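You operate a simulated robot arm through the tools that you are given. There is no shell and no other tool. Be economical: measure what you need, move in short steps, check, and stop when the job is done.

You are at the controls of a simulated robot arm. One attempt, no reset.

## Task
Stack the can labelled "beans" from the top of the folding table on top of the can labelled "cola". Take the 13 mm socket from the top of the folding table and leave it on the second shelf from the bottom from the top. Take the pink gift bag and put it on the top shelf of the rack. Pull the white drawer open. The order is free. Set down upright: pink gift bag.

It is judged by the outcome, as a careful person would: the job done as asked, and still so three seconds after it is handed in. It fails if anything else is knocked over, pushed out of place, dropped, spilled or broken.

## Robot
A 7-joint arm with a two-finger parallel gripper on a trunk, on a base that drives. Base frame: it is fixed to the floor where the robot stands at the start and does not move with it; the origin is under the middle of the robot, x ahead of it, y to its left, z up; the surface under the hand at the start is at about z = 0.74. Readings come in m, degrees, newtons and seconds.
With the tool pointing down near the work surface it reaches from about 0.44 to 0.92 m from the robot's upright axis, wherever it stands. Its first joint turns from -115.0 to 115.0 degrees. Places, roughly: brown can, green can, teal can [0.5, -0.25, 0.75]; pink gift bag (20x11x30 cm) [-0.4, -1.6, 0.8]; second shelf from the bottom [-0.7, -1.7, 0.7]; socket [0.75, 0, 0.75]; top shelf of the rack [-0.7, -1.7, 1.5]; white drawer [-1.4, 1.4, 0.7]. Payload 3.91 kg.
The tool frame sits at the grasp point between the pads (the TCP): z along the fingers, y along the line on which they close. The tips reach 0.03 m beyond it. Largest opening 0.11 m; finger width 0.02, thickness 0.01; the body of the gripper, 0.048 by 0.112 m, starts 0.055 m behind the TCP.
Orientation is told as [roll, pitch, yaw] about the base's x, y, z axes, in that order, counted from this pose: with the fingers straight down and closing along the base's y, the tool's x points along the base's -x, its y along +y and its z along -z.

## Interface
- The arm moves only by the tool arm_command. Its arguments are lists of equal length, an entry for each row: "travel": the shift along the tool's x, y, z in m, a list of three; "turn": the turn, a rotation vector about the tool's x, y, z in degrees, a list of three; "grip": the finger opening in m, from 0 to 0.11. In form: {"travel": [[dx, dy, dz], ...], "turn": [[rx, ry, rz], ...], "grip": [grip, ...]}. A call has 1 to 12 rows; each row shifts and turns the commanded pose from where the row before left it, along the tool's axes as they then stand. Rows are played at 5 a second. More than 0.05 m and 8.6 degrees between two rows, or a gripper value outside its range, and nothing of the call is played. Where a pose cannot be reached the arm comes as near as it can. A force on the tool above 40 N (or 10 N above the force at the start of the call, whichever is more), or a blocked arm, ends the call early, and 0.2 s more pass. The fingers move at their own pace (about 0.153 m/s each) and stop on an object; they squeeze with about 37 N. The grip force told is the motor's: it shows also when the fingers shut on nothing. Time passes only in rows, and 0.2 s behind the last, so rows that do not move let the fingers close. The reply holds the time, the measured pose of the TCP, the force on the tool along the base axes, the opening and the grip force, in the units named above and with some noise, with the torque about the TCP (base axes, N m) and any sound that the robot's microphone picked up, and new pictures: "views" is both (left out), scene, wrist or none.
- Cameras (640 x 400 px; columns grow to the right, rows downward): "scene" is now at [0.2104, 0.1539, 1.3807]; the picture's right is [-0.60, -0.80, 0.00], its down [-0.51, 0.38, -0.77] and it looks along [0.62, -0.46, -0.63] (base axes); focal length 257 px, centre (320, 200). "wrist" rides on the gripper at [0.072, 0.017, -0.103] in the tool frame; the picture's right is [-0.23, 0.97, 0.00], its down [-0.76, -0.18, -0.62] and it looks along [-0.61, -0.14, 0.78] (tool axes); focal length 222 px, centre (320, 200). There is no depth. A picture from a camera that has moved, and an enlarged one, comes with that camera's place and axes in the base frame and with its lens.
- move_column(by): slides the trunk up (or, below 0, down) by that many m; the arm and the scene camera ride with it, the base frame stays. It gives what a move gives, with no picture.
- drive_base(legs): drives the robot by 1 to 6 legs, each [ahead, left, turn to the left] in m, m and degrees, along the robot's own axes; the way and the turn of a leg run together, so that a leg with both is an arc; at most 1.5 m and 180 degrees a leg. The arm and the cameras ride along, it lands a little off, and it stops where it bumps. It gives what a move gives, and a new picture of the scene camera.
- pan_tilt(pan, tilt): turns the head with the scene camera to pan (to the left, within 80 degrees either way) and tilt (down, from -29 to 69), counted from straight ahead of the robot. It gives what a move gives, and a new picture of the scene camera.
- inspect(camera, box): a new picture of the part [left, top, right, bottom] of that camera's present view, enlarged. No time passes.
- sign_off(): hands the job in; it is judged then, once.

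Work in short steps. Places have to be worked out from the pictures, the camera data and where the tool is seen: move nearer, look again, correct. Check each grasp and each placing, and mend what went wrong. You have 165 turns and 260 pictures in all, those below and enlarged ones among them. Open the gripper and draw the arm clear of the work before you hand the job in, unless the task says otherwise; then end with one line.

The tools are called after "Emit:" as a command line: name --argument value ..., lists and objects as JSON in quotes. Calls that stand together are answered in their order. arm_command: Moves the arm, as the interface text tells. Its arguments: {"type":"object","properties":{"travel":{"type":"array","items":{"type":"array","items":{"type":"number"}}},"turn":{"type":"array","items":{"type":"array","items":{"type":"number"}}},"grip":{"type":"array","items":{"type":"number"}},"views":{"type":"string","enum":["both","scene","wrist","none"]}},"required":["travel","turn","grip"]} The other tools are called the same way: move_column (by) slides the trunk up or down; drive_base (legs) drives the base; pan_tilt (pan, tilt) turns the head that bears the scene camera; inspect (camera, box) takes an enlarged picture of a part of a camera's view; sign_off () hands the job in.

At the start:

```text
time_s: 0.0
tool_pos: [0.6007, -0.2892, 1.1183]
tcp_rot: [0.1, -0.1, 0.0]
contact_force: [0.2, -0.3, -0.2]
wrist_torque: [0.0, -0.01, 0.0]
opening: 0.11
finger_force: 0.1
trunk travel left (down, up): [-0.725, 0.265]
robot x, y, heading: [-0.0008, 0.0025, 0.1]
head pan, tilt: [-36.7, 39.3]
```

scene: 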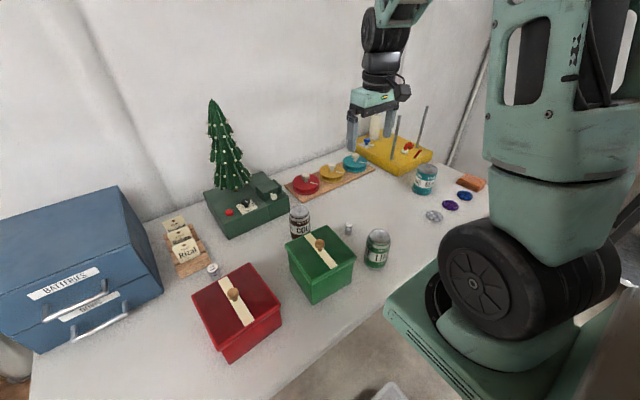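
wrist: 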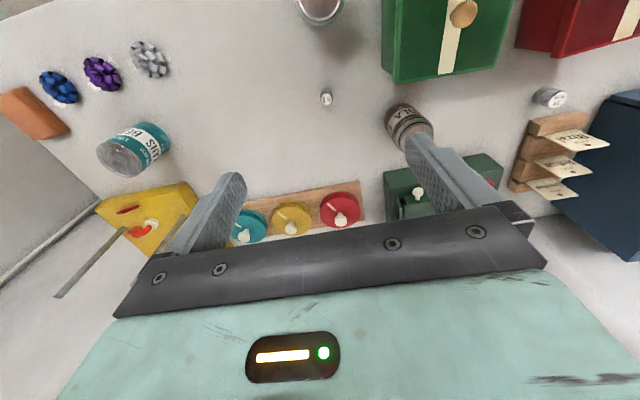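

I'll enlarge the parts of the views with the cans and the small metal pieces to read labels.

Emit:
inspect --camera "scene" --box '[160, 190, 400, 340]'

Emit:
inspect --camera "wrist" --box '[280, 60, 600, 260]'

Emit:
inspect --camera "wrist" --box '[0, 60, 240, 210]'

```text
2.67 times, centred on (280, 265) of scene
camera zoom: at [0.2104, 0.1539, 1.3807], right [-0.6, -0.8, 0.0], down [-0.51, 0.38, -0.77], along [0.62, -0.46, -0.63], focal length 685 px, centre (427, 27)
```

zoom: 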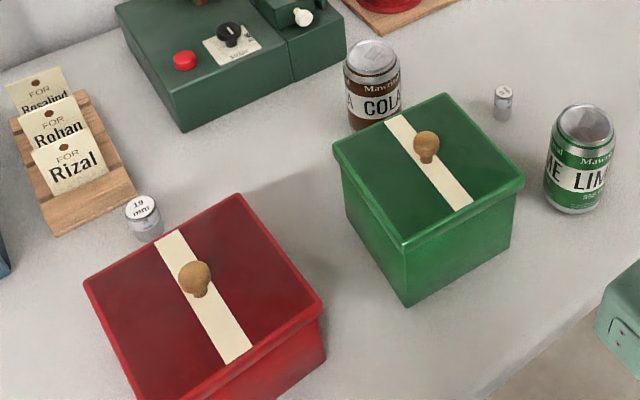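

```text
2.00 times, centred on (440, 160) of wrist
camera zoom: at [0.5284, -0.2703, 1.2221], right [0.23, 0.97, 0.0], down [0.76, -0.18, 0.62], along [0.61, -0.14, -0.78], focal length 444 px, centre (80, 280)
```

zoom: 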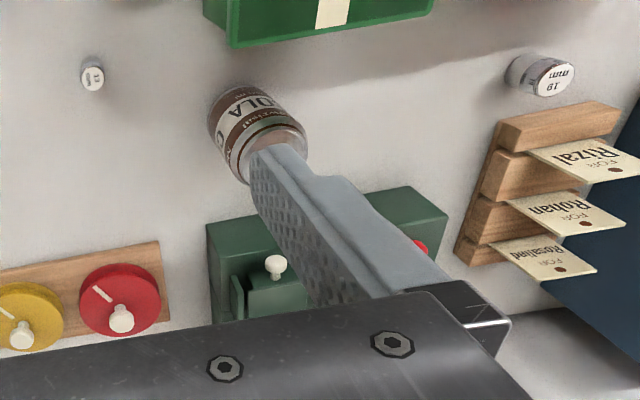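

```text
2.67 times, centred on (120, 135) of wrist
camera zoom: at [0.5284, -0.2703, 1.2221], right [0.23, 0.97, 0.0], down [0.76, -0.18, 0.62], along [0.61, -0.14, -0.78], focal length 592 px, centre (853, 373)
```

zoom: 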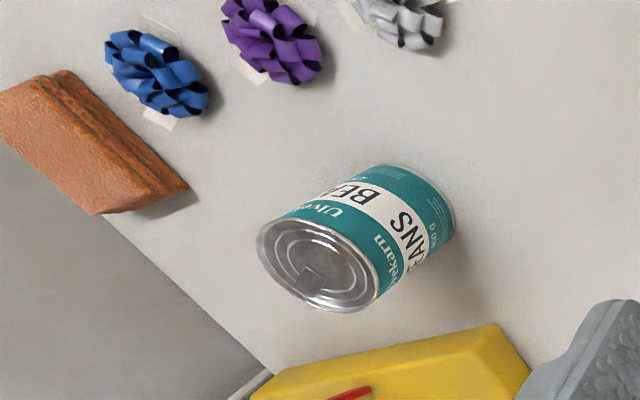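

The beans can is teal, about (0.644,-0.685). Cola is about (0.715,-0.147), and the nearer socket about (0.645,-0.288). The other socket reads "19 mm". I'll go down a bit to read the near one.

Emit:
arm_command --travel '[[0, 0, 0.045], [0, 0, 0.045], [0, 0, 0.045], [0, 0, 0.03]]' --turn '[[0, 0, 0], [0, 0, 0], [0, 0, 0], [0, 0, 0]]' --grip '[0.06, 0.06, 0.06, 0.06]' --views "wrist"

```text
time_s: 1.0
tool_pos: [0.6031, -0.2861, 0.9546]
tcp_rot: [-0.1, -0.1, 0.0]
contact_force: [-0.1, 0.5, 0.5]
wrist_torque: [0.0, -0.02, -0.02]
opening: 0.0599
finger_force: 0.0
trunk travel left (down, up): [-0.725, 0.265]
robot x, y, heading: [0.0019, -0.0024, 0.1]
head pan, tilt: [-36.7, 39.3]
camera wrist: at [0.5299, -0.269, 1.0572], right [0.23, 0.97, 0.0], down [0.76, -0.18, 0.62], along [0.61, -0.14, -0.78], focal length 222 px, centre (320, 200)
```

wrist: 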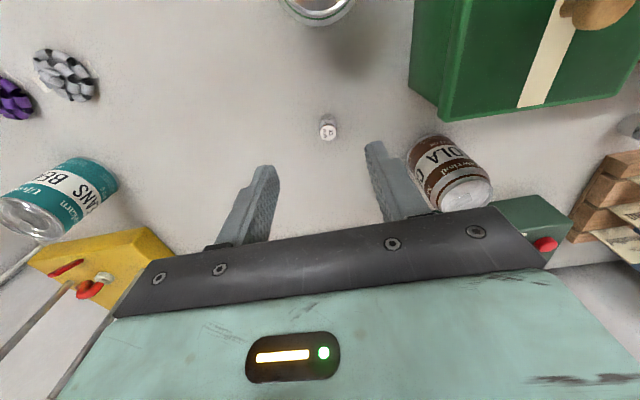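

Emit:
inspect --camera "wrist" --box '[300, 110, 356, 145]'

Emit:
inspect --camera "wrist" --box '[380, 120, 540, 220]'

```text
11.43 times, centred on (328, 128) of wrist
camera zoom: at [0.5299, -0.269, 1.0572], right [0.23, 0.97, 0.0], down [0.76, -0.18, 0.62], along [0.61, -0.14, -0.78], focal length 2538 px, centre (229, 1029)
```

zoom: 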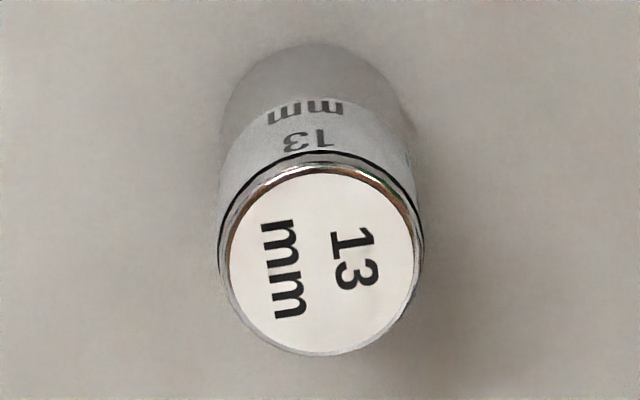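

```text
4.00 times, centred on (460, 170) of wrist
camera zoom: at [0.5299, -0.269, 1.0572], right [0.23, 0.97, 0.0], down [0.76, -0.18, 0.62], along [0.61, -0.14, -0.78], focal length 888 px, centre (-240, 320)
```

zoom: 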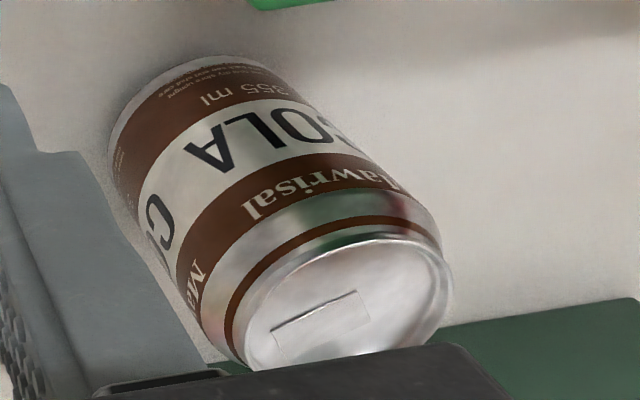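

It is the 13 mm socket, at about (0.641,-0.283). I'll do the beans first; they are just out of reach, so I raise the arm and then drive right along the table.

Emit:
arm_command --travel '[[0, 0, -0.045], [0, 0, -0.045], [0, 0, -0.03]]' --turn '[[0, 0, 0], [0, 0, 0], [0, 0, 0]]' --grip '[0.11, 0.11, 0.11]' --views "none"

Emit:
drive_base --legs '[[0, -0.25, 0]]'

```text
time_s: 1.8
tool_pos: [0.6016, -0.2911, 1.0738]
tcp_rot: [0.0, 0.1, 0.0]
contact_force: [-0.6, -0.2, 0.5]
wrist_torque: [0.0, 0.02, -0.01]
opening: 0.11
finger_force: 0.1
trunk travel left (down, up): [-0.725, 0.265]
robot x, y, heading: [-0.0008, 0.0005, 0.2]
head pan, tilt: [-36.7, 39.3]
```

```text
time_s: 3.6
tool_pos: [0.6007, -0.543, 1.073]
tcp_rot: [0.0, 0.0, -0.1]
contact_force: [1.1, -0.2, 1.2]
wrist_torque: [-0.02, 0.01, 0.0]
opening: 0.1102
finger_force: 0.1
trunk travel left (down, up): [-0.725, 0.265]
robot x, y, heading: [0.0037, -0.2527, -0.2]
head pan, tilt: [-36.7, 39.3]
camera scene: at [0.2104, -0.099, 1.3808], right [-0.6, -0.8, 0.0], down [-0.51, 0.38, -0.77], along [0.62, -0.46, -0.63], focal length 257 px, centre (320, 200)
```

scene: 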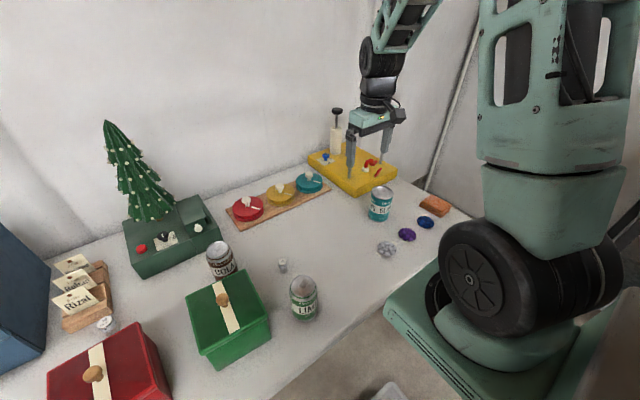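

Beans are at about (0.646,-0.686). I'll move above them and look.

Emit:
arm_command --travel '[[-0.015, -0.046, 0], [-0.015, -0.046, 0], [-0.015, -0.046, 0], [0, 0, 0.045], [0, 0, 0.045], [0, 0, 0.02], [0, 0, 0]]' --turn '[[0, 0, 0], [0, 0, 0], [0, 0, 0], [0, 0, 0], [0, 0, 0], [0, 0, 0], [0, 0, 0]]' --grip '[0.11, 0.11, 0.11, 0.11, 0.11, 0.11, 0.11]'

```text
time_s: 5.2
tool_pos: [0.6469, -0.6819, 0.9624]
tcp_rot: [0.0, 0.0, -0.1]
contact_force: [-0.2, -0.6, 1.0]
wrist_torque: [0.01, -0.02, 0.01]
opening: 0.1102
finger_force: 0.2
trunk travel left (down, up): [-0.725, 0.265]
robot x, y, heading: [0.0004, -0.2476, -0.1]
head pan, tilt: [-36.7, 39.3]
camera scene: at [0.2104, -0.099, 1.3807], right [-0.6, -0.8, 0.0], down [-0.51, 0.38, -0.77], along [0.62, -0.46, -0.63], focal length 257 px, centre (320, 200)
camera wrist: at [0.5743, -0.6639, 1.0665], right [0.23, 0.97, 0.0], down [0.76, -0.18, 0.62], along [0.61, -0.14, -0.78], focal length 222 px, centre (320, 200)
```

scene: 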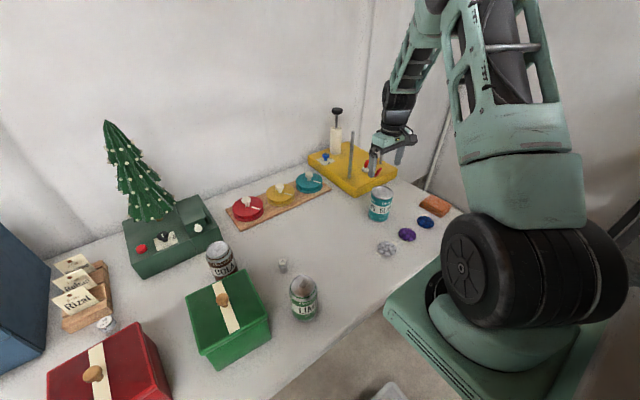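
wrist: 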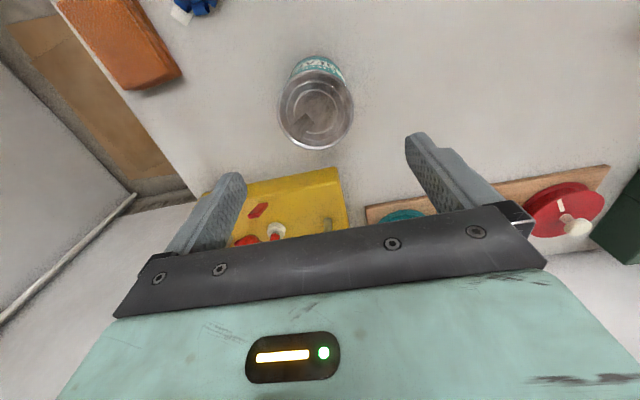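

The can top is centred near (0.641,-0.682) with diameter about 72 mm. I'll descend to the grasp and close.

Emit:
arm_command --travel '[[0.006, 0, 0.04], [0, 0, 0.04], [0, 0, 0.04], [0, 0, 0.035], [0, 0, 0], [0, 0, 0], [0, 0, 0], [0, 0, 0]]' --turn '[[0, 0, 0], [0, 0, 0], [0, 0, 0], [0, 0, 0], [0, 0, 0], [0, 0, 0], [0, 0, 0], [0, 0, 0]]' --grip '[0.11, 0.11, 0.11, 0.11, 0.11, 0.06, 0.06, 0.06]'

```text
time_s: 7.0
tool_pos: [0.642, -0.6831, 0.8093]
tcp_rot: [0.0, 0.0, -0.1]
contact_force: [-0.3, -1.3, -0.4]
wrist_torque: [-0.05, -0.1, -0.02]
opening: 0.072
finger_force: 37.1
trunk travel left (down, up): [-0.725, 0.265]
robot x, y, heading: [-0.0014, -0.2535, -0.2]
head pan, tilt: [-36.7, 39.3]
camera scene: at [0.2105, -0.0991, 1.3807], right [-0.6, -0.8, 0.0], down [-0.51, 0.38, -0.77], along [0.62, -0.46, -0.63], focal length 257 px, centre (320, 200)
camera wrist: at [0.5688, -0.6636, 0.9133], right [0.23, 0.97, 0.0], down [0.76, -0.18, 0.62], along [0.61, -0.14, -0.78], focal length 222 px, centre (320, 200)
```

scene: 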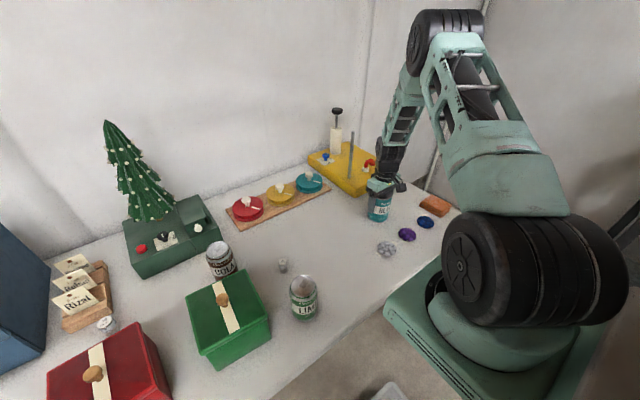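
wrist: 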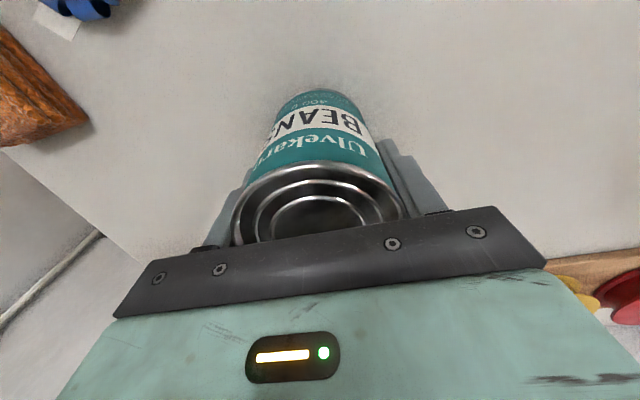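

Grasped at 72 mm. I'll inspect how centred the can sits between the pads.

Emit:
inspect --camera "wrist" --box '[200, 80, 440, 230]'

Emit:
inspect --camera "scene" --box '[340, 150, 436, 230]'

```text
2.67 times, centred on (320, 155) of wrist
camera zoom: at [0.5688, -0.6636, 0.9133], right [0.23, 0.97, 0.0], down [0.76, -0.18, 0.62], along [0.61, -0.14, -0.78], focal length 592 px, centre (320, 320)
```

zoom: 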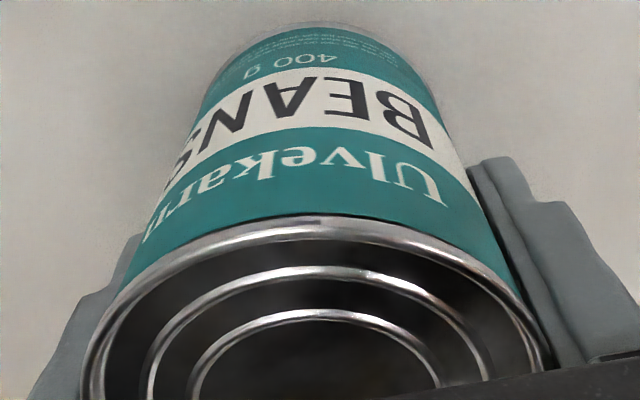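

```text
5.00 times, centred on (388, 190) of scene
camera zoom: at [0.2105, -0.0991, 1.3807], right [-0.6, -0.8, 0.0], down [-0.51, 0.38, -0.77], along [0.62, -0.46, -0.63], focal length 1284 px, centre (-20, 250)
```

zoom: 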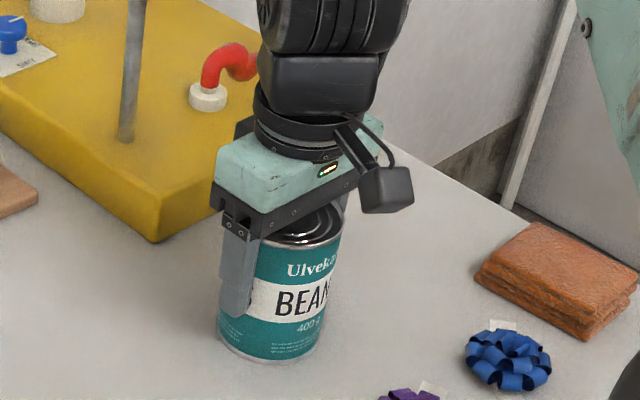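

The can is centred in the pads (near rim x≈0.604). Lifting, and refining the cola position with enlarged views.

Emit:
arm_command --travel '[[0, 0, -0.04], [0, 0, -0.05], [0, 0, -0.05], [0, 0, -0.05], [0, 0, -0.05], [0, 0, 0]]' --turn '[[0, 0, 0], [0, 0, 0], [0, 0, 0], [0, 0, 0], [0, 0, 0], [0, 0, 0]]' --grip '[0.06, 0.06, 0.06, 0.06, 0.06, 0.06]' --views "none"

Emit:
inspect --camera "scene" --box '[160, 220, 320, 320]'

```text
time_s: 8.4
tool_pos: [0.643, -0.6817, 1.0468]
tcp_rot: [0.2, 0.0, -0.1]
contact_force: [-0.7, -0.3, -4.0]
wrist_torque: [-0.03, 0.0, 0.0]
opening: 0.072
finger_force: 36.9
trunk travel left (down, up): [-0.725, 0.265]
robot x, y, heading: [-0.0048, -0.252, 0.1]
head pan, tilt: [-36.7, 39.3]
```

```text
4.00 times, centred on (240, 270) of scene
camera zoom: at [0.2106, -0.0991, 1.3807], right [-0.6, -0.8, 0.0], down [-0.51, 0.38, -0.77], along [0.62, -0.46, -0.63], focal length 1027 px, centre (640, -80)
```

zoom: 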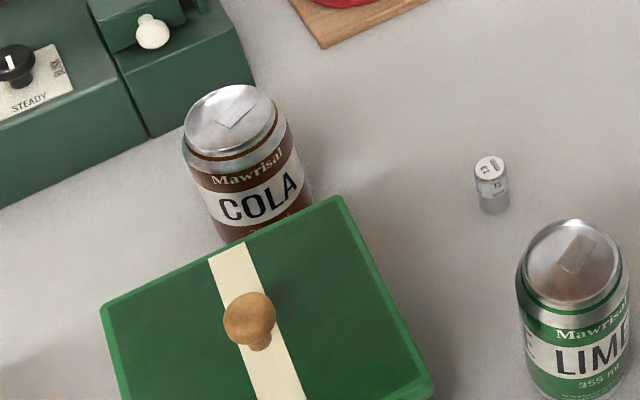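

Cola confirmed at (0.718,-0.144). Carrying the beans over.

Emit:
arm_command --travel '[[-0.00625, 0.0448, 0], [-0.00625, 0.0448, 0], [-0.00625, 0.0448, 0], [-0.00625, 0.0448, 0], [-0.00625, 0.0448, 0], [-0.00625, 0.0448, 0], [-0.00625, 0.0448, 0], [-0.00625, 0.0448, 0], [-0.00625, 0.0448, 0], [-0.00625, 0.0448, 0], [-0.00625, 0.0448, 0], [-0.00625, 0.0448, 0]]' --turn '[[0, 0, 0], [0, 0, 0], [0, 0, 0], [0, 0, 0], [0, 0, 0], [0, 0, 0], [0, 0, 0], [0, 0, 0], [0, 0, 0], [0, 0, 0], [0, 0, 0], [0, 0, 0]]' --grip '[0.06, 0.06, 0.06, 0.06, 0.06, 0.06, 0.06, 0.06, 0.06, 0.06, 0.06, 0.06]' --views "both"

Emit:
arm_command --travel '[[0, 0, 0.02], [0, 0, 0.03], [0, 0, 0.03]]' --turn '[[0, 0, 0], [0, 0, 0], [0, 0, 0]]' --grip '[0.06, 0.06, 0.06]' --views "both"

```text
time_s: 11.0
tool_pos: [0.7135, -0.1462, 1.0485]
tcp_rot: [0.0, -0.1, -0.1]
contact_force: [-0.5, -1.7, -3.9]
wrist_torque: [0.02, 0.02, -0.01]
opening: 0.0721
finger_force: 36.7
trunk travel left (down, up): [-0.725, 0.265]
robot x, y, heading: [0.0031, -0.2528, 0.1]
head pan, tilt: [-36.7, 39.3]
camera scene: at [0.2106, -0.0995, 1.3808], right [-0.6, -0.8, 0.0], down [-0.51, 0.38, -0.77], along [0.62, -0.46, -0.63], focal length 257 px, centre (320, 200)
camera wrist: at [0.6429, -0.129, 1.1519], right [0.23, 0.97, 0.0], down [0.76, -0.18, 0.62], along [0.61, -0.14, -0.78], focal length 222 px, centre (320, 200)
```

scene: 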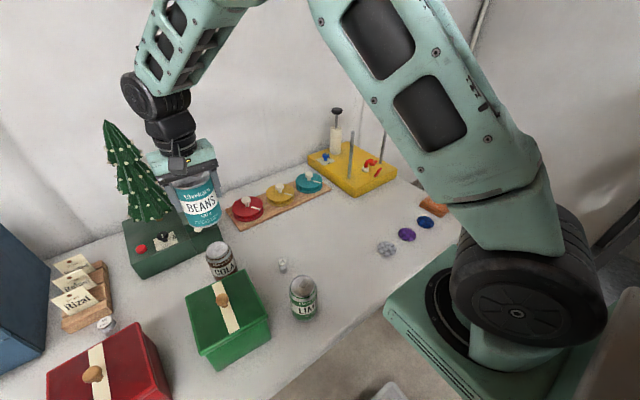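
wrist: 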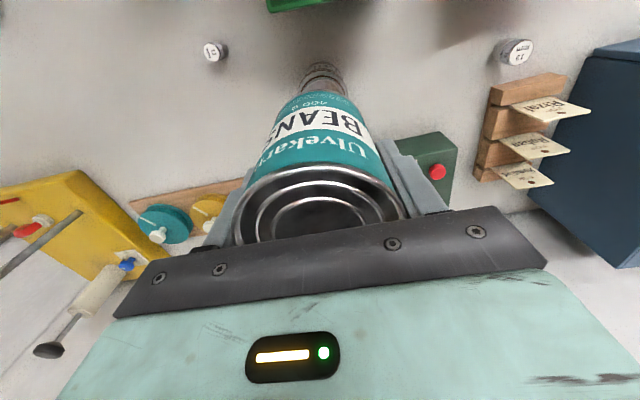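

```text
time_s: 11.8
tool_pos: [0.7157, -0.1434, 0.9683]
tcp_rot: [0.0, 0.0, 0.0]
contact_force: [0.0, -0.6, -4.0]
wrist_torque: [0.01, -0.01, -0.03]
opening: 0.0721
finger_force: 37.0
trunk travel left (down, up): [-0.725, 0.265]
robot x, y, heading: [0.0003, -0.2487, -0.1]
head pan, tilt: [-36.7, 39.3]
camera scene: at [0.2103, -0.099, 1.3808], right [-0.6, -0.8, 0.0], down [-0.51, 0.38, -0.77], along [0.62, -0.46, -0.63], focal length 257 px, centre (320, 200)
camera wrist: at [0.643, -0.1261, 1.0728], right [0.23, 0.97, 0.0], down [0.76, -0.18, 0.62], along [0.61, -0.14, -0.78], focal length 222 px, centre (320, 200)
```

scene: 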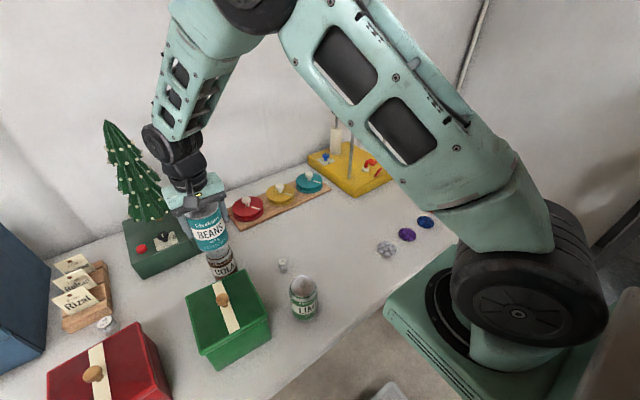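
wrist: 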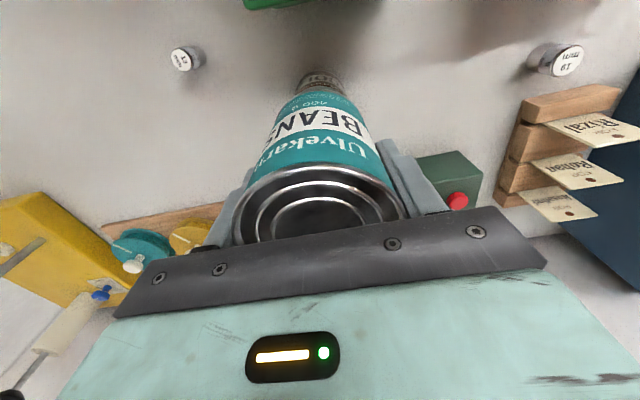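

Nearly over it. Zooming in to check alignment before the last lowering.

Emit:
inspect --camera "scene" --box '[164, 190, 276, 290]'

Emit:
inspect --camera "wrist" --box '[240, 50, 400, 150]'

```text
4.00 times, centred on (220, 240) of scene
camera zoom: at [0.2103, -0.099, 1.3808], right [-0.6, -0.8, 0.0], down [-0.51, 0.38, -0.77], along [0.62, -0.46, -0.63], focal length 1027 px, centre (720, 40)
```

zoom: 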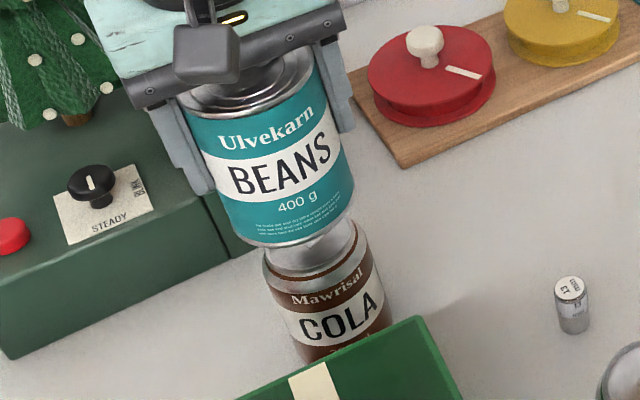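

```text
4.00 times, centred on (320, 100) of wrist
camera zoom: at [0.643, -0.1261, 1.0728], right [0.23, 0.97, 0.0], down [0.76, -0.18, 0.62], along [0.61, -0.14, -0.78], focal length 888 px, centre (320, 600)
```

zoom: 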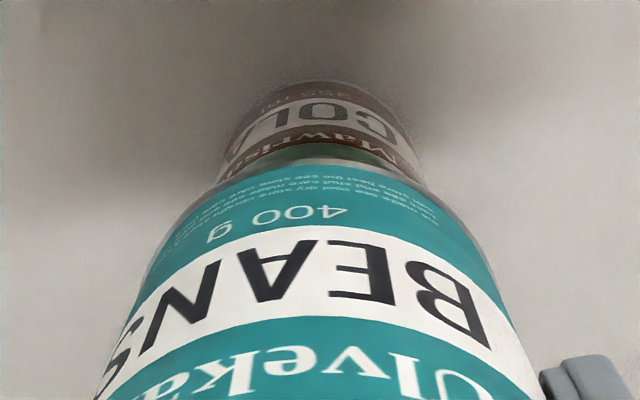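

Alignment is within a few mm. Lowering the last ~4 cm in small steps until contact shows.

Emit:
arm_command --travel '[[0, 0, 0.015], [0, 0, 0.012], [0, 0, 0.006], [0, 0, 0.003], [0, 0, 0]]' --turn '[[0, 0, 0], [0, 0, 0], [0, 0, 0], [0, 0, 0], [0, 0, 0]]' --grip '[0.06, 0.06, 0.06, 0.06, 0.06]' --views "scene"

Emit:
inspect --camera "scene" --box '[180, 200, 260, 290]'

```text
time_s: 13.0
tool_pos: [0.7157, -0.1451, 0.9329]
tcp_rot: [0.0, 0.0, -0.1]
contact_force: [0.3, -0.9, -4.6]
wrist_torque: [-0.03, -0.01, 0.0]
opening: 0.0725
finger_force: 36.8
trunk travel left (down, up): [-0.725, 0.265]
robot x, y, heading: [-0.0004, -0.2529, -0.3]
head pan, tilt: [-36.7, 39.3]
camera scene: at [0.2106, -0.0989, 1.3807], right [-0.6, -0.8, 0.0], down [-0.51, 0.38, -0.77], along [0.62, -0.46, -0.63], focal length 257 px, centre (320, 200)
```

scene: 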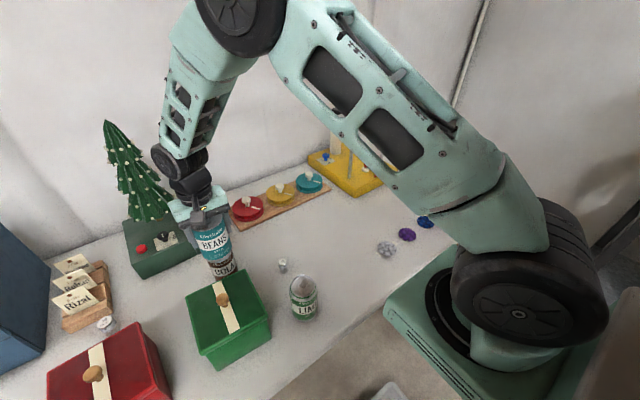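

```text
4.44 times, centred on (220, 245) of scene
camera zoom: at [0.2106, -0.0989, 1.3807], right [-0.6, -0.8, 0.0], down [-0.51, 0.38, -0.77], along [0.62, -0.46, -0.63], focal length 1141 px, centre (764, 0)
```

zoom: 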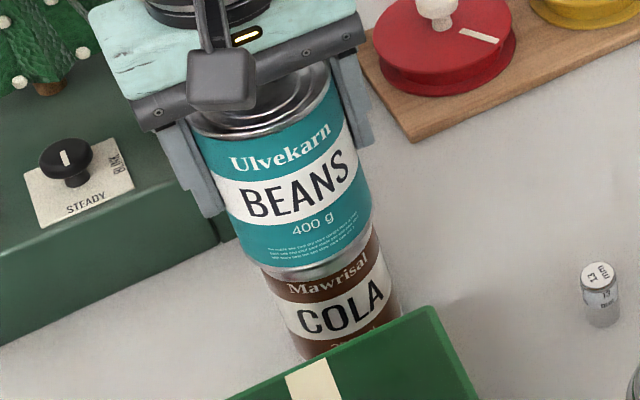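

Nearly touching; stepping down by 2 mm rows.

Emit:
arm_command --travel '[[0, 0, 0.002], [0, 0, 0.002], [0, 0, 0]]' --turn '[[0, 0, 0], [0, 0, 0], [0, 0, 0]]' --grip '[0.06, 0.06, 0.06]' --views "none"

Emit:
arm_command --travel '[[0, 0, 0.0015], [0, 0, 0]]' --turn '[[0, 0, 0], [0, 0, 0]]' --grip '[0.06, 0.06]' --views "none"

```text
time_s: 13.8
tool_pos: [0.7151, -0.1454, 0.9322]
tcp_rot: [0.1, -0.2, -0.2]
contact_force: [-3.6, -3.3, 22.6]
wrist_torque: [-0.48, 0.61, -0.01]
opening: 0.0722
finger_force: 36.7
trunk travel left (down, up): [-0.725, 0.265]
robot x, y, heading: [-0.0013, -0.2505, -0.1]
head pan, tilt: [-36.7, 39.3]
```

```text
time_s: 14.4
tool_pos: [0.7151, -0.1448, 0.9302]
tcp_rot: [0.1, -0.3, -0.1]
contact_force: [2.1, -2.3, 29.0]
wrist_torque: [-0.47, -0.24, 0.12]
opening: 0.0717
finger_force: 36.9
trunk travel left (down, up): [-0.725, 0.265]
robot x, y, heading: [0.0008, -0.2495, -0.1]
head pan, tilt: [-36.7, 39.3]
```

Contact, pushing 29 N. I ease off 2.5 mm, then open.

Emit:
arm_command --travel '[[0, 0, -0.0025], [0, 0, 0], [0, 0, 0], [0, 0, 0], [0, 0, 0]]' --turn '[[0, 0, 0], [0, 0, 0], [0, 0, 0], [0, 0, 0], [0, 0, 0]]' --grip '[0.06, 0.06, 0.085, 0.11, 0.11]' --views "both"

```text
time_s: 15.6
tool_pos: [0.7154, -0.1447, 0.9289]
tcp_rot: [0.0, 0.0, -0.1]
contact_force: [0.2, -0.2, 0.4]
wrist_torque: [-0.02, -0.05, -0.01]
opening: 0.1102
finger_force: 0.1
trunk travel left (down, up): [-0.725, 0.265]
robot x, y, heading: [0.0009, -0.253, 0.1]
head pan, tilt: [-36.7, 39.3]
camera scene: at [0.2104, -0.0989, 1.3807], right [-0.6, -0.8, 0.0], down [-0.51, 0.38, -0.77], along [0.62, -0.46, -0.63], focal length 257 px, centre (320, 200)
camera wrist: at [0.643, -0.1266, 1.0331], right [0.23, 0.97, 0.0], down [0.76, -0.18, 0.62], along [0.61, -0.14, -0.78], focal length 222 px, centre (320, 200)
```

scene: 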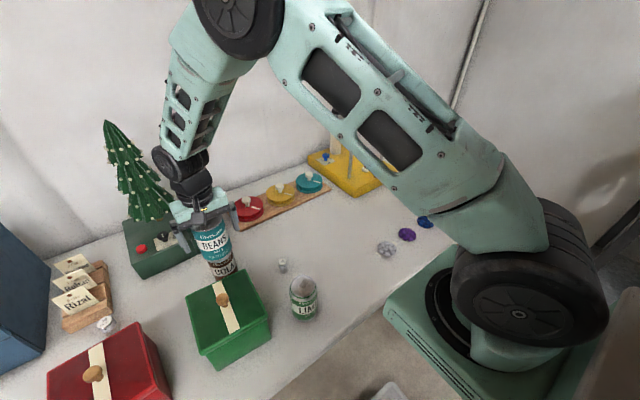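
wrist: 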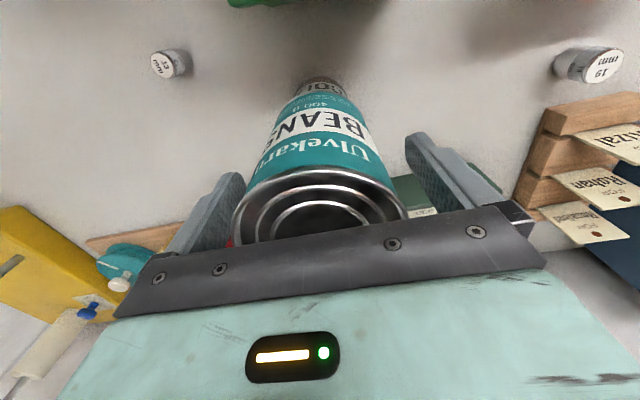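

The stack stands free. Raising straight up and clear.

Emit:
arm_command --travel '[[0, 0, -0.03], [0, 0, -0.045], [0, 0, -0.045], [0, 0, -0.045], [0, 0, 0]]' --turn '[[0, 0, 0], [0, 0, 0], [0, 0, 0], [0, 0, 0], [0, 0, 0]]' --grip '[0.11, 0.11, 0.11, 0.11, 0.11]' --views "scene"

Emit:
inspect --camera "scene" --box '[160, 200, 320, 300]'

```text
time_s: 16.8
tool_pos: [0.7159, -0.1444, 1.0959]
tcp_rot: [0.0, -0.1, -0.1]
contact_force: [-0.2, -0.2, 0.9]
wrist_torque: [-0.03, 0.02, 0.05]
opening: 0.1099
finger_force: 0.0
trunk travel left (down, up): [-0.725, 0.265]
robot x, y, heading: [0.0005, -0.2532, -0.1]
head pan, tilt: [-36.7, 39.3]
camera scene: at [0.2105, -0.0989, 1.3807], right [-0.6, -0.8, 0.0], down [-0.51, 0.38, -0.77], along [0.62, -0.46, -0.63], focal length 257 px, centre (320, 200)
```

scene: 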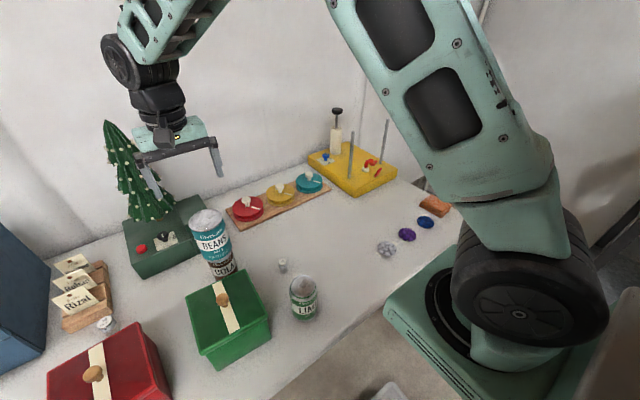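

```text
4.00 times, centred on (240, 250) of scene
camera zoom: at [0.2105, -0.0989, 1.3807], right [-0.6, -0.8, 0.0], down [-0.51, 0.38, -0.77], along [0.62, -0.46, -0.63], focal length 1027 px, centre (640, 0)
```

zoom: 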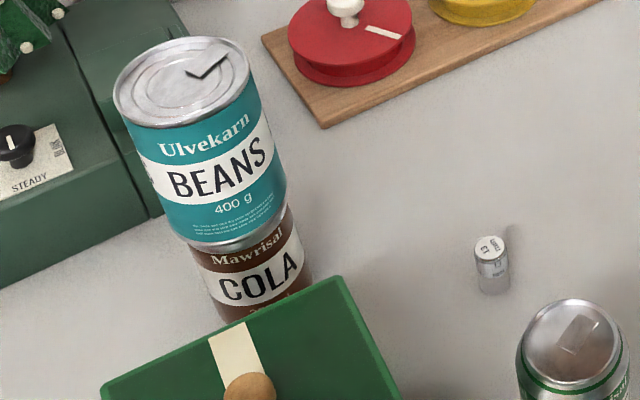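

The stack is good. Before grasping the socket, I'll look at the rack to choose how to hold it.

Emit:
pan_tilt --pan -80 --tilt 15

```text
time_s: 17.9
tool_pos: [0.7158, -0.1439, 1.0959]
tcp_rot: [0.0, 0.0, -0.2]
contact_force: [-0.7, -0.3, -0.1]
wrist_torque: [0.0, 0.01, -0.01]
opening: 0.1099
finger_force: 0.0
trunk travel left (down, up): [-0.725, 0.265]
robot x, y, heading: [0.0033, -0.2545, -0.0]
head pan, tilt: [-80.0, 15.0]
camera scene: at [0.1581, -0.1398, 1.4191], right [-0.98, -0.17, 0.0], down [-0.04, 0.26, -0.97], along [0.17, -0.95, -0.26], focal length 257 px, centre (320, 200)
```

scene: 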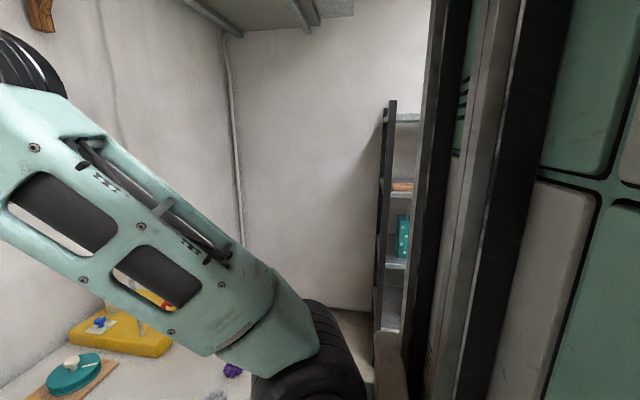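

The rack has four shelves (~0.1, 0.6–0.7, 1.06, 1.5). The socket must be gripped with tilted fingers so the hand fits under the shelf above. I retract the arm a bit, then drive right for a clear diagonal approach past the lime can.

Emit:
arm_command --travel '[[0.045, 0, 0], [0.045, 0, 0], [0.045, 0, 0]]' --turn '[[0, 0, 0], [0, 0, 0], [0, 0, 0]]' --grip '[0.06, 0.06, 0.06]' --views "none"

Emit:
drive_base --legs '[[0, -0.4, 0]]'

Emit:
pan_tilt --pan 15 --tilt 40

```text
time_s: 18.7
tool_pos: [0.5787, -0.1425, 1.0941]
tcp_rot: [0.0, 0.0, 0.1]
contact_force: [1.1, -0.8, -0.7]
wrist_torque: [-0.02, 0.05, -0.02]
opening: 0.0599
finger_force: 0.0
trunk travel left (down, up): [-0.725, 0.265]
robot x, y, heading: [-0.0007, -0.251, -0.1]
head pan, tilt: [-80.0, 15.0]
```

```text
time_s: 21.2
tool_pos: [0.5783, -0.5452, 1.0949]
tcp_rot: [-0.1, -0.1, 0.2]
contact_force: [0.9, 0.5, 0.2]
wrist_torque: [-0.03, 0.02, 0.04]
opening: 0.0601
finger_force: 0.0
trunk travel left (down, up): [-0.725, 0.265]
robot x, y, heading: [0.0002, -0.6592, 0.1]
head pan, tilt: [-80.0, 15.0]
camera scene: at [0.158, -0.5435, 1.4192], right [-0.98, -0.18, 0.0], down [-0.05, 0.25, -0.97], along [0.17, -0.95, -0.26], focal length 257 px, centre (320, 200)
```

scene: 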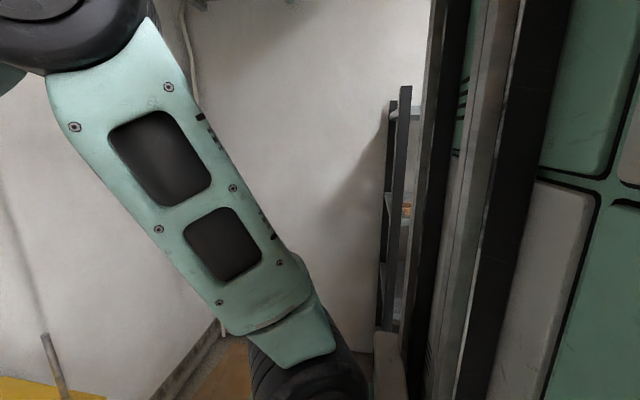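

```text
time_s: 22.9
tool_pos: [0.5783, -0.5451, 1.0956]
tcp_rot: [0.0, -0.1, 0.1]
contact_force: [0.9, -0.2, -0.1]
wrist_torque: [0.03, 0.01, 0.01]
opening: 0.0599
finger_force: 0.1
trunk travel left (down, up): [-0.725, 0.265]
robot x, y, heading: [0.0007, -0.6571, 0.4]
head pan, tilt: [15.0, 40.0]
camera scene: at [0.2235, -0.4294, 1.3796], right [0.26, -0.97, 0.0], down [-0.62, -0.17, -0.77], along [0.74, 0.2, -0.64], focal length 257 px, centre (320, 200)
```

scene: 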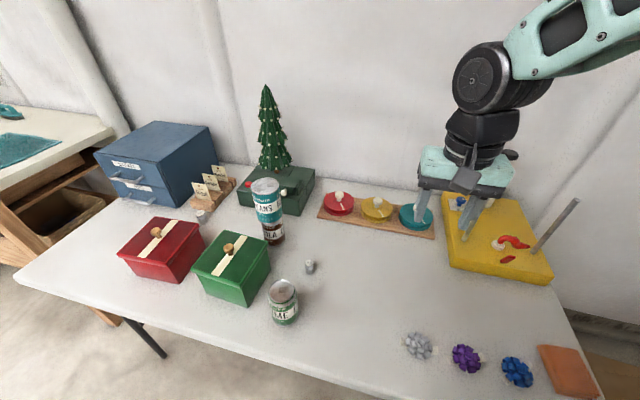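

Socket confirmed at (0.641,-0.284). Turning the tool: yaw 35° left, then pitch the fingers 40° forward.

Emit:
arm_command --travel '[[0, 0, 0], [0, 0, 0], [0, 0, 0], [0, 0, 0], [0, 0, 0], [0, 0, 0], [0, 0, 0], [0, 0, 0], [0, 0, 0], [0, 0, 0], [0, 0, 0]]' --turn '[[0, 0, -7], [0, 0, -7], [0, 0, -7], [0, 0, -7], [0, 0, -7], [0, -8, 0], [0, -8, 0], [0, -8, 0], [0, -8, 0], [0, -8, 0], [0, 0, 0]]' --grip '[0.06, 0.06, 0.06, 0.06, 0.06, 0.06, 0.06, 0.06, 0.06, 0.06, 0.06]'

```text
time_s: 25.4
tool_pos: [0.5786, -0.5452, 1.0958]
tcp_rot: [0.0, -40.1, 35.1]
contact_force: [0.3, 0.2, 0.0]
wrist_torque: [0.03, 0.01, -0.04]
opening: 0.06
finger_force: 0.0
trunk travel left (down, up): [-0.725, 0.265]
robot x, y, heading: [0.0008, -0.6579, 0.3]
head pan, tilt: [15.0, 40.0]
camera scene: at [0.2235, -0.4293, 1.3796], right [0.26, -0.97, 0.0], down [-0.62, -0.17, -0.77], along [0.74, 0.2, -0.64], focal length 257 px, centre (320, 200)
camera wrist: at [0.4686, -0.6001, 1.1279], right [-0.42, 0.9, 0.15], down [0.25, -0.04, 0.97], along [0.87, 0.44, -0.21], focal length 222 px, centre (320, 200)
```

scene: 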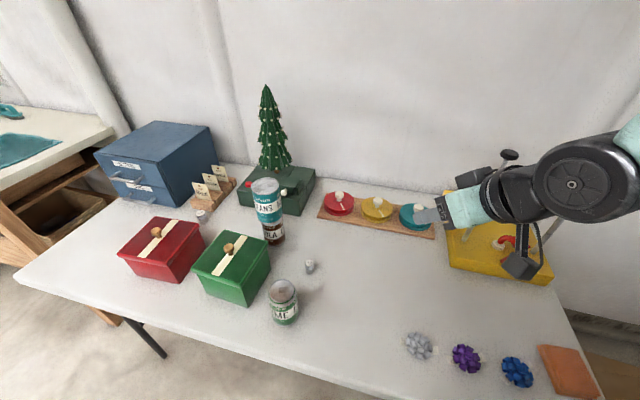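
wrist: 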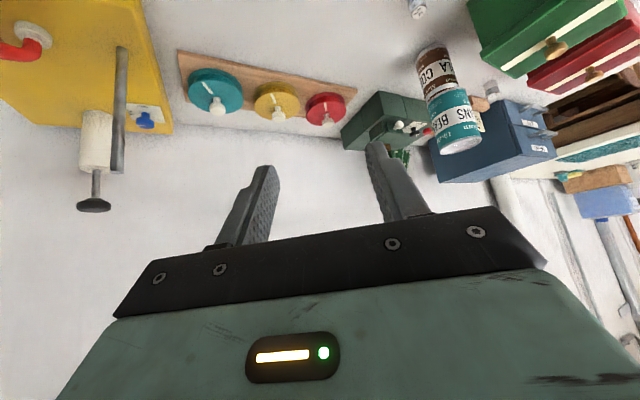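

Tilt works. Moving to a pre-grasp point behind and above the socket.

Emit:
arm_command --travel '[[0.0047, 0.0254, 0.0326], [0.0047, 0.0254, 0.0326], [0.0047, 0.0254, 0.0326], [0.0047, 0.0254, 0.0326], [0.0047, 0.0254, 0.0326], [0.0047, 0.0254, 0.0326], [0.0047, 0.0254, 0.0326], [0, 0, 0]]' --turn '[[0, 0, 0], [0, 0, 0], [0, 0, 0], [0, 0, 0], [0, 0, 0], [0, 0, 0], [0, 0, 0], [0, 0, 0]]' --grip '[0.06, 0.06, 0.06, 0.06, 0.06, 0.06, 0.06, 0.06]'

```text
time_s: 27.1
tool_pos: [0.5765, -0.3278, 0.8992]
tcp_rot: [-0.1, -40.1, 35.2]
contact_force: [-0.4, -0.3, -0.4]
wrist_torque: [-0.03, -0.02, -0.03]
opening: 0.06
finger_force: 0.1
trunk travel left (down, up): [-0.725, 0.265]
robot x, y, heading: [-0.001, -0.655, 0.4]
head pan, tilt: [15.0, 40.0]
camera scene: at [0.2235, -0.4294, 1.3796], right [0.26, -0.97, 0.0], down [-0.62, -0.17, -0.77], along [0.74, 0.2, -0.64], focal length 257 px, centre (320, 200)
camera wrist: at [0.467, -0.3834, 0.932], right [-0.42, 0.9, 0.15], down [0.25, -0.04, 0.97], along [0.87, 0.44, -0.21], focal length 222 px, centre (320, 200)
```

scene: 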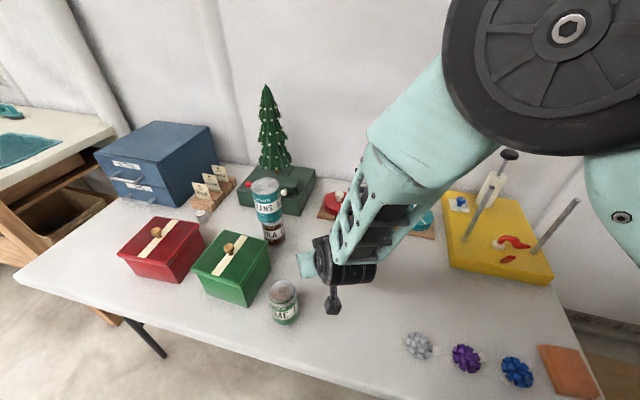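
wrist: 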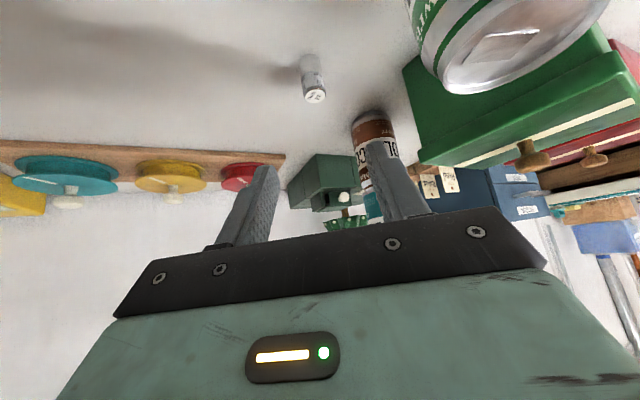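

Alignment is good, but the hand would pass close to the lime can, so I yaw 13° more and step closer.

Emit:
arm_command --travel '[[0, 0, 0], [0, 0, 0], [0.0095, -0.0062, 0.0269], [0.0095, -0.0062, 0.0269], [0.0095, -0.0062, 0.0269], [0, 0, 0]]' --turn '[[-4.18, 0, -4.98], [-4.18, 0, -4.98], [0, 0, 0], [0, 0, 0], [0, 0, 0], [0, 0, 0]]' --grip '[0.05, 0.05, 0.05, 0.05, 0.05, 0.05]'

Emit:
inspect --camera "wrist" --box '[240, 60, 400, 260]'

```text
time_s: 28.6
tool_pos: [0.6106, -0.3185, 0.8195]
tcp_rot: [0.0, -40.1, 48.2]
contact_force: [-0.4, -0.2, 0.1]
wrist_torque: [0.01, 0.0, 0.0]
opening: 0.05
finger_force: 0.1
trunk travel left (down, up): [-0.725, 0.265]
robot x, y, heading: [0.0001, -0.6601, -0.2]
head pan, tilt: [15.0, 40.0]
camera scene: at [0.2235, -0.4293, 1.3796], right [0.26, -0.97, 0.0], down [-0.62, -0.17, -0.77], along [0.74, 0.2, -0.64], focal length 257 px, centre (320, 200)
camera wrist: at [0.5162, -0.3971, 0.8521], right [-0.61, 0.78, 0.15], down [0.25, 0.02, 0.97], along [0.75, 0.63, -0.21], focal length 222 px, centre (320, 200)
```

scene: 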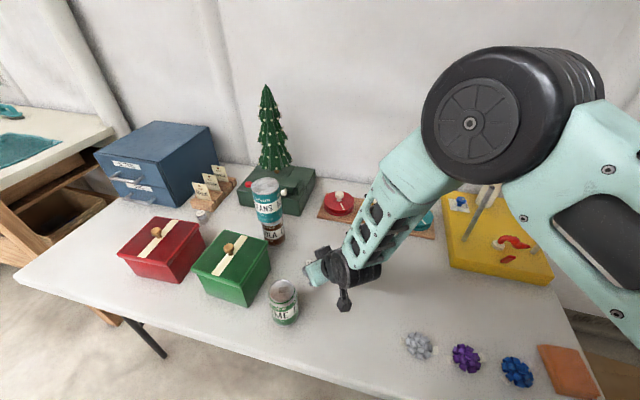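
wrist: 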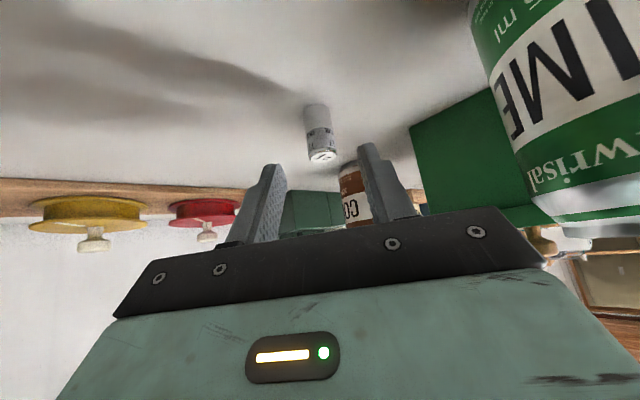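

```text
2.00 times, centred on (320, 160) of wrist
camera zoom: at [0.5162, -0.3971, 0.8521], right [-0.61, 0.78, 0.15], down [0.25, 0.02, 0.97], along [0.75, 0.63, -0.21], focal length 444 px, centre (320, 280)
```

zoom: 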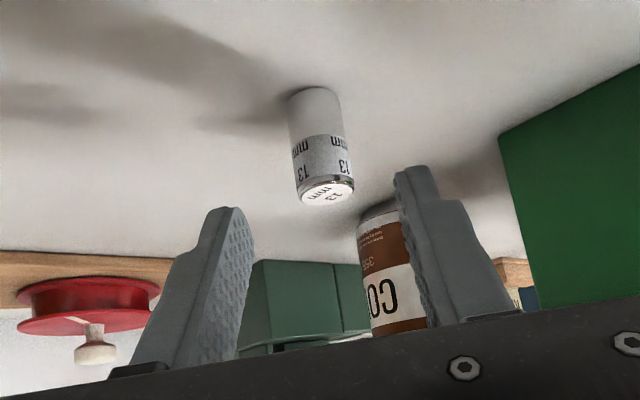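

The socket lies straight ahead along the fingers. Advancing 6 cm, then closing.

Emit:
arm_command --travel '[[0.0012, 0.002, 0.03], [0.0012, 0, 0.03], [0, 0, 0], [0, 0, 0], [0, 0, 0]]' --turn '[[0, 0, 0], [0, 0, 0], [0, 0, 0], [0, 0, 0], [0, 0, 0]]' --grip '[0.05, 0.05, 0.05, 0.01, 0.01]'

Emit:
inspect --camera "wrist" --box '[240, 100, 400, 260]'

```text
time_s: 29.8
tool_pos: [0.6328, -0.2919, 0.7721]
tcp_rot: [-0.1, -40.0, 48.2]
contact_force: [0.5, -1.0, 0.0]
wrist_torque: [0.0, -0.01, -0.02]
opening: 0.0219
finger_force: 37.1
trunk travel left (down, up): [-0.725, 0.265]
robot x, y, heading: [0.0, -0.6612, 0.3]
head pan, tilt: [15.0, 40.0]
camera scene: at [0.2235, -0.4293, 1.3796], right [0.26, -0.97, 0.0], down [-0.62, -0.17, -0.77], along [0.74, 0.2, -0.64], focal length 257 px, centre (320, 200)
camera wrist: at [0.5388, -0.3689, 0.8051], right [-0.61, 0.78, 0.15], down [0.25, 0.02, 0.97], along [0.75, 0.63, -0.21], focal length 222 px, centre (320, 200)
```

scene: 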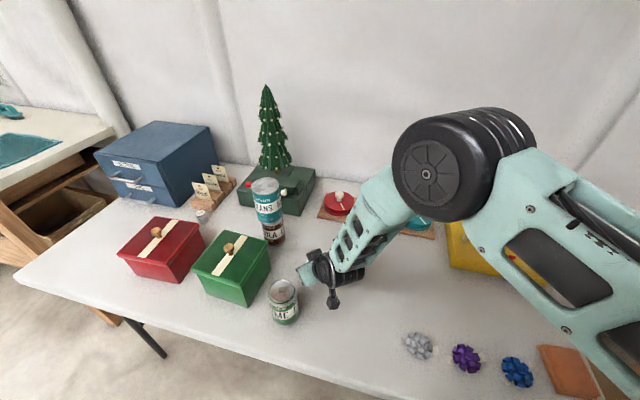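
wrist: 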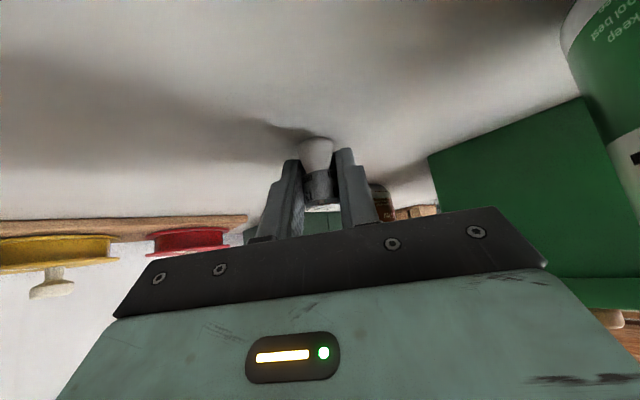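

```text
2.50 times, centred on (320, 180) of wrist
camera zoom: at [0.5388, -0.3689, 0.8051], right [-0.61, 0.78, 0.15], down [0.25, 0.02, 0.97], along [0.75, 0.63, -0.21], focal length 555 px, centre (320, 250)
```

zoom: 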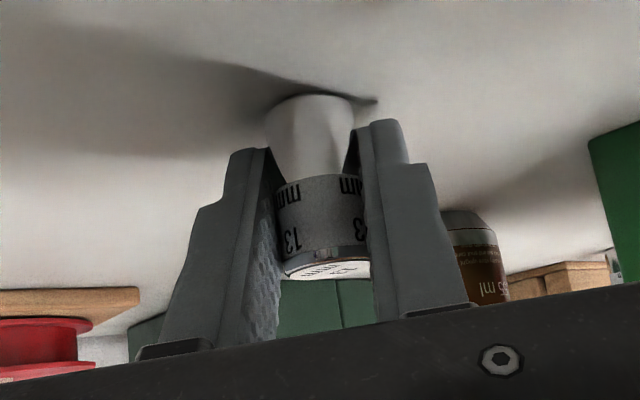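

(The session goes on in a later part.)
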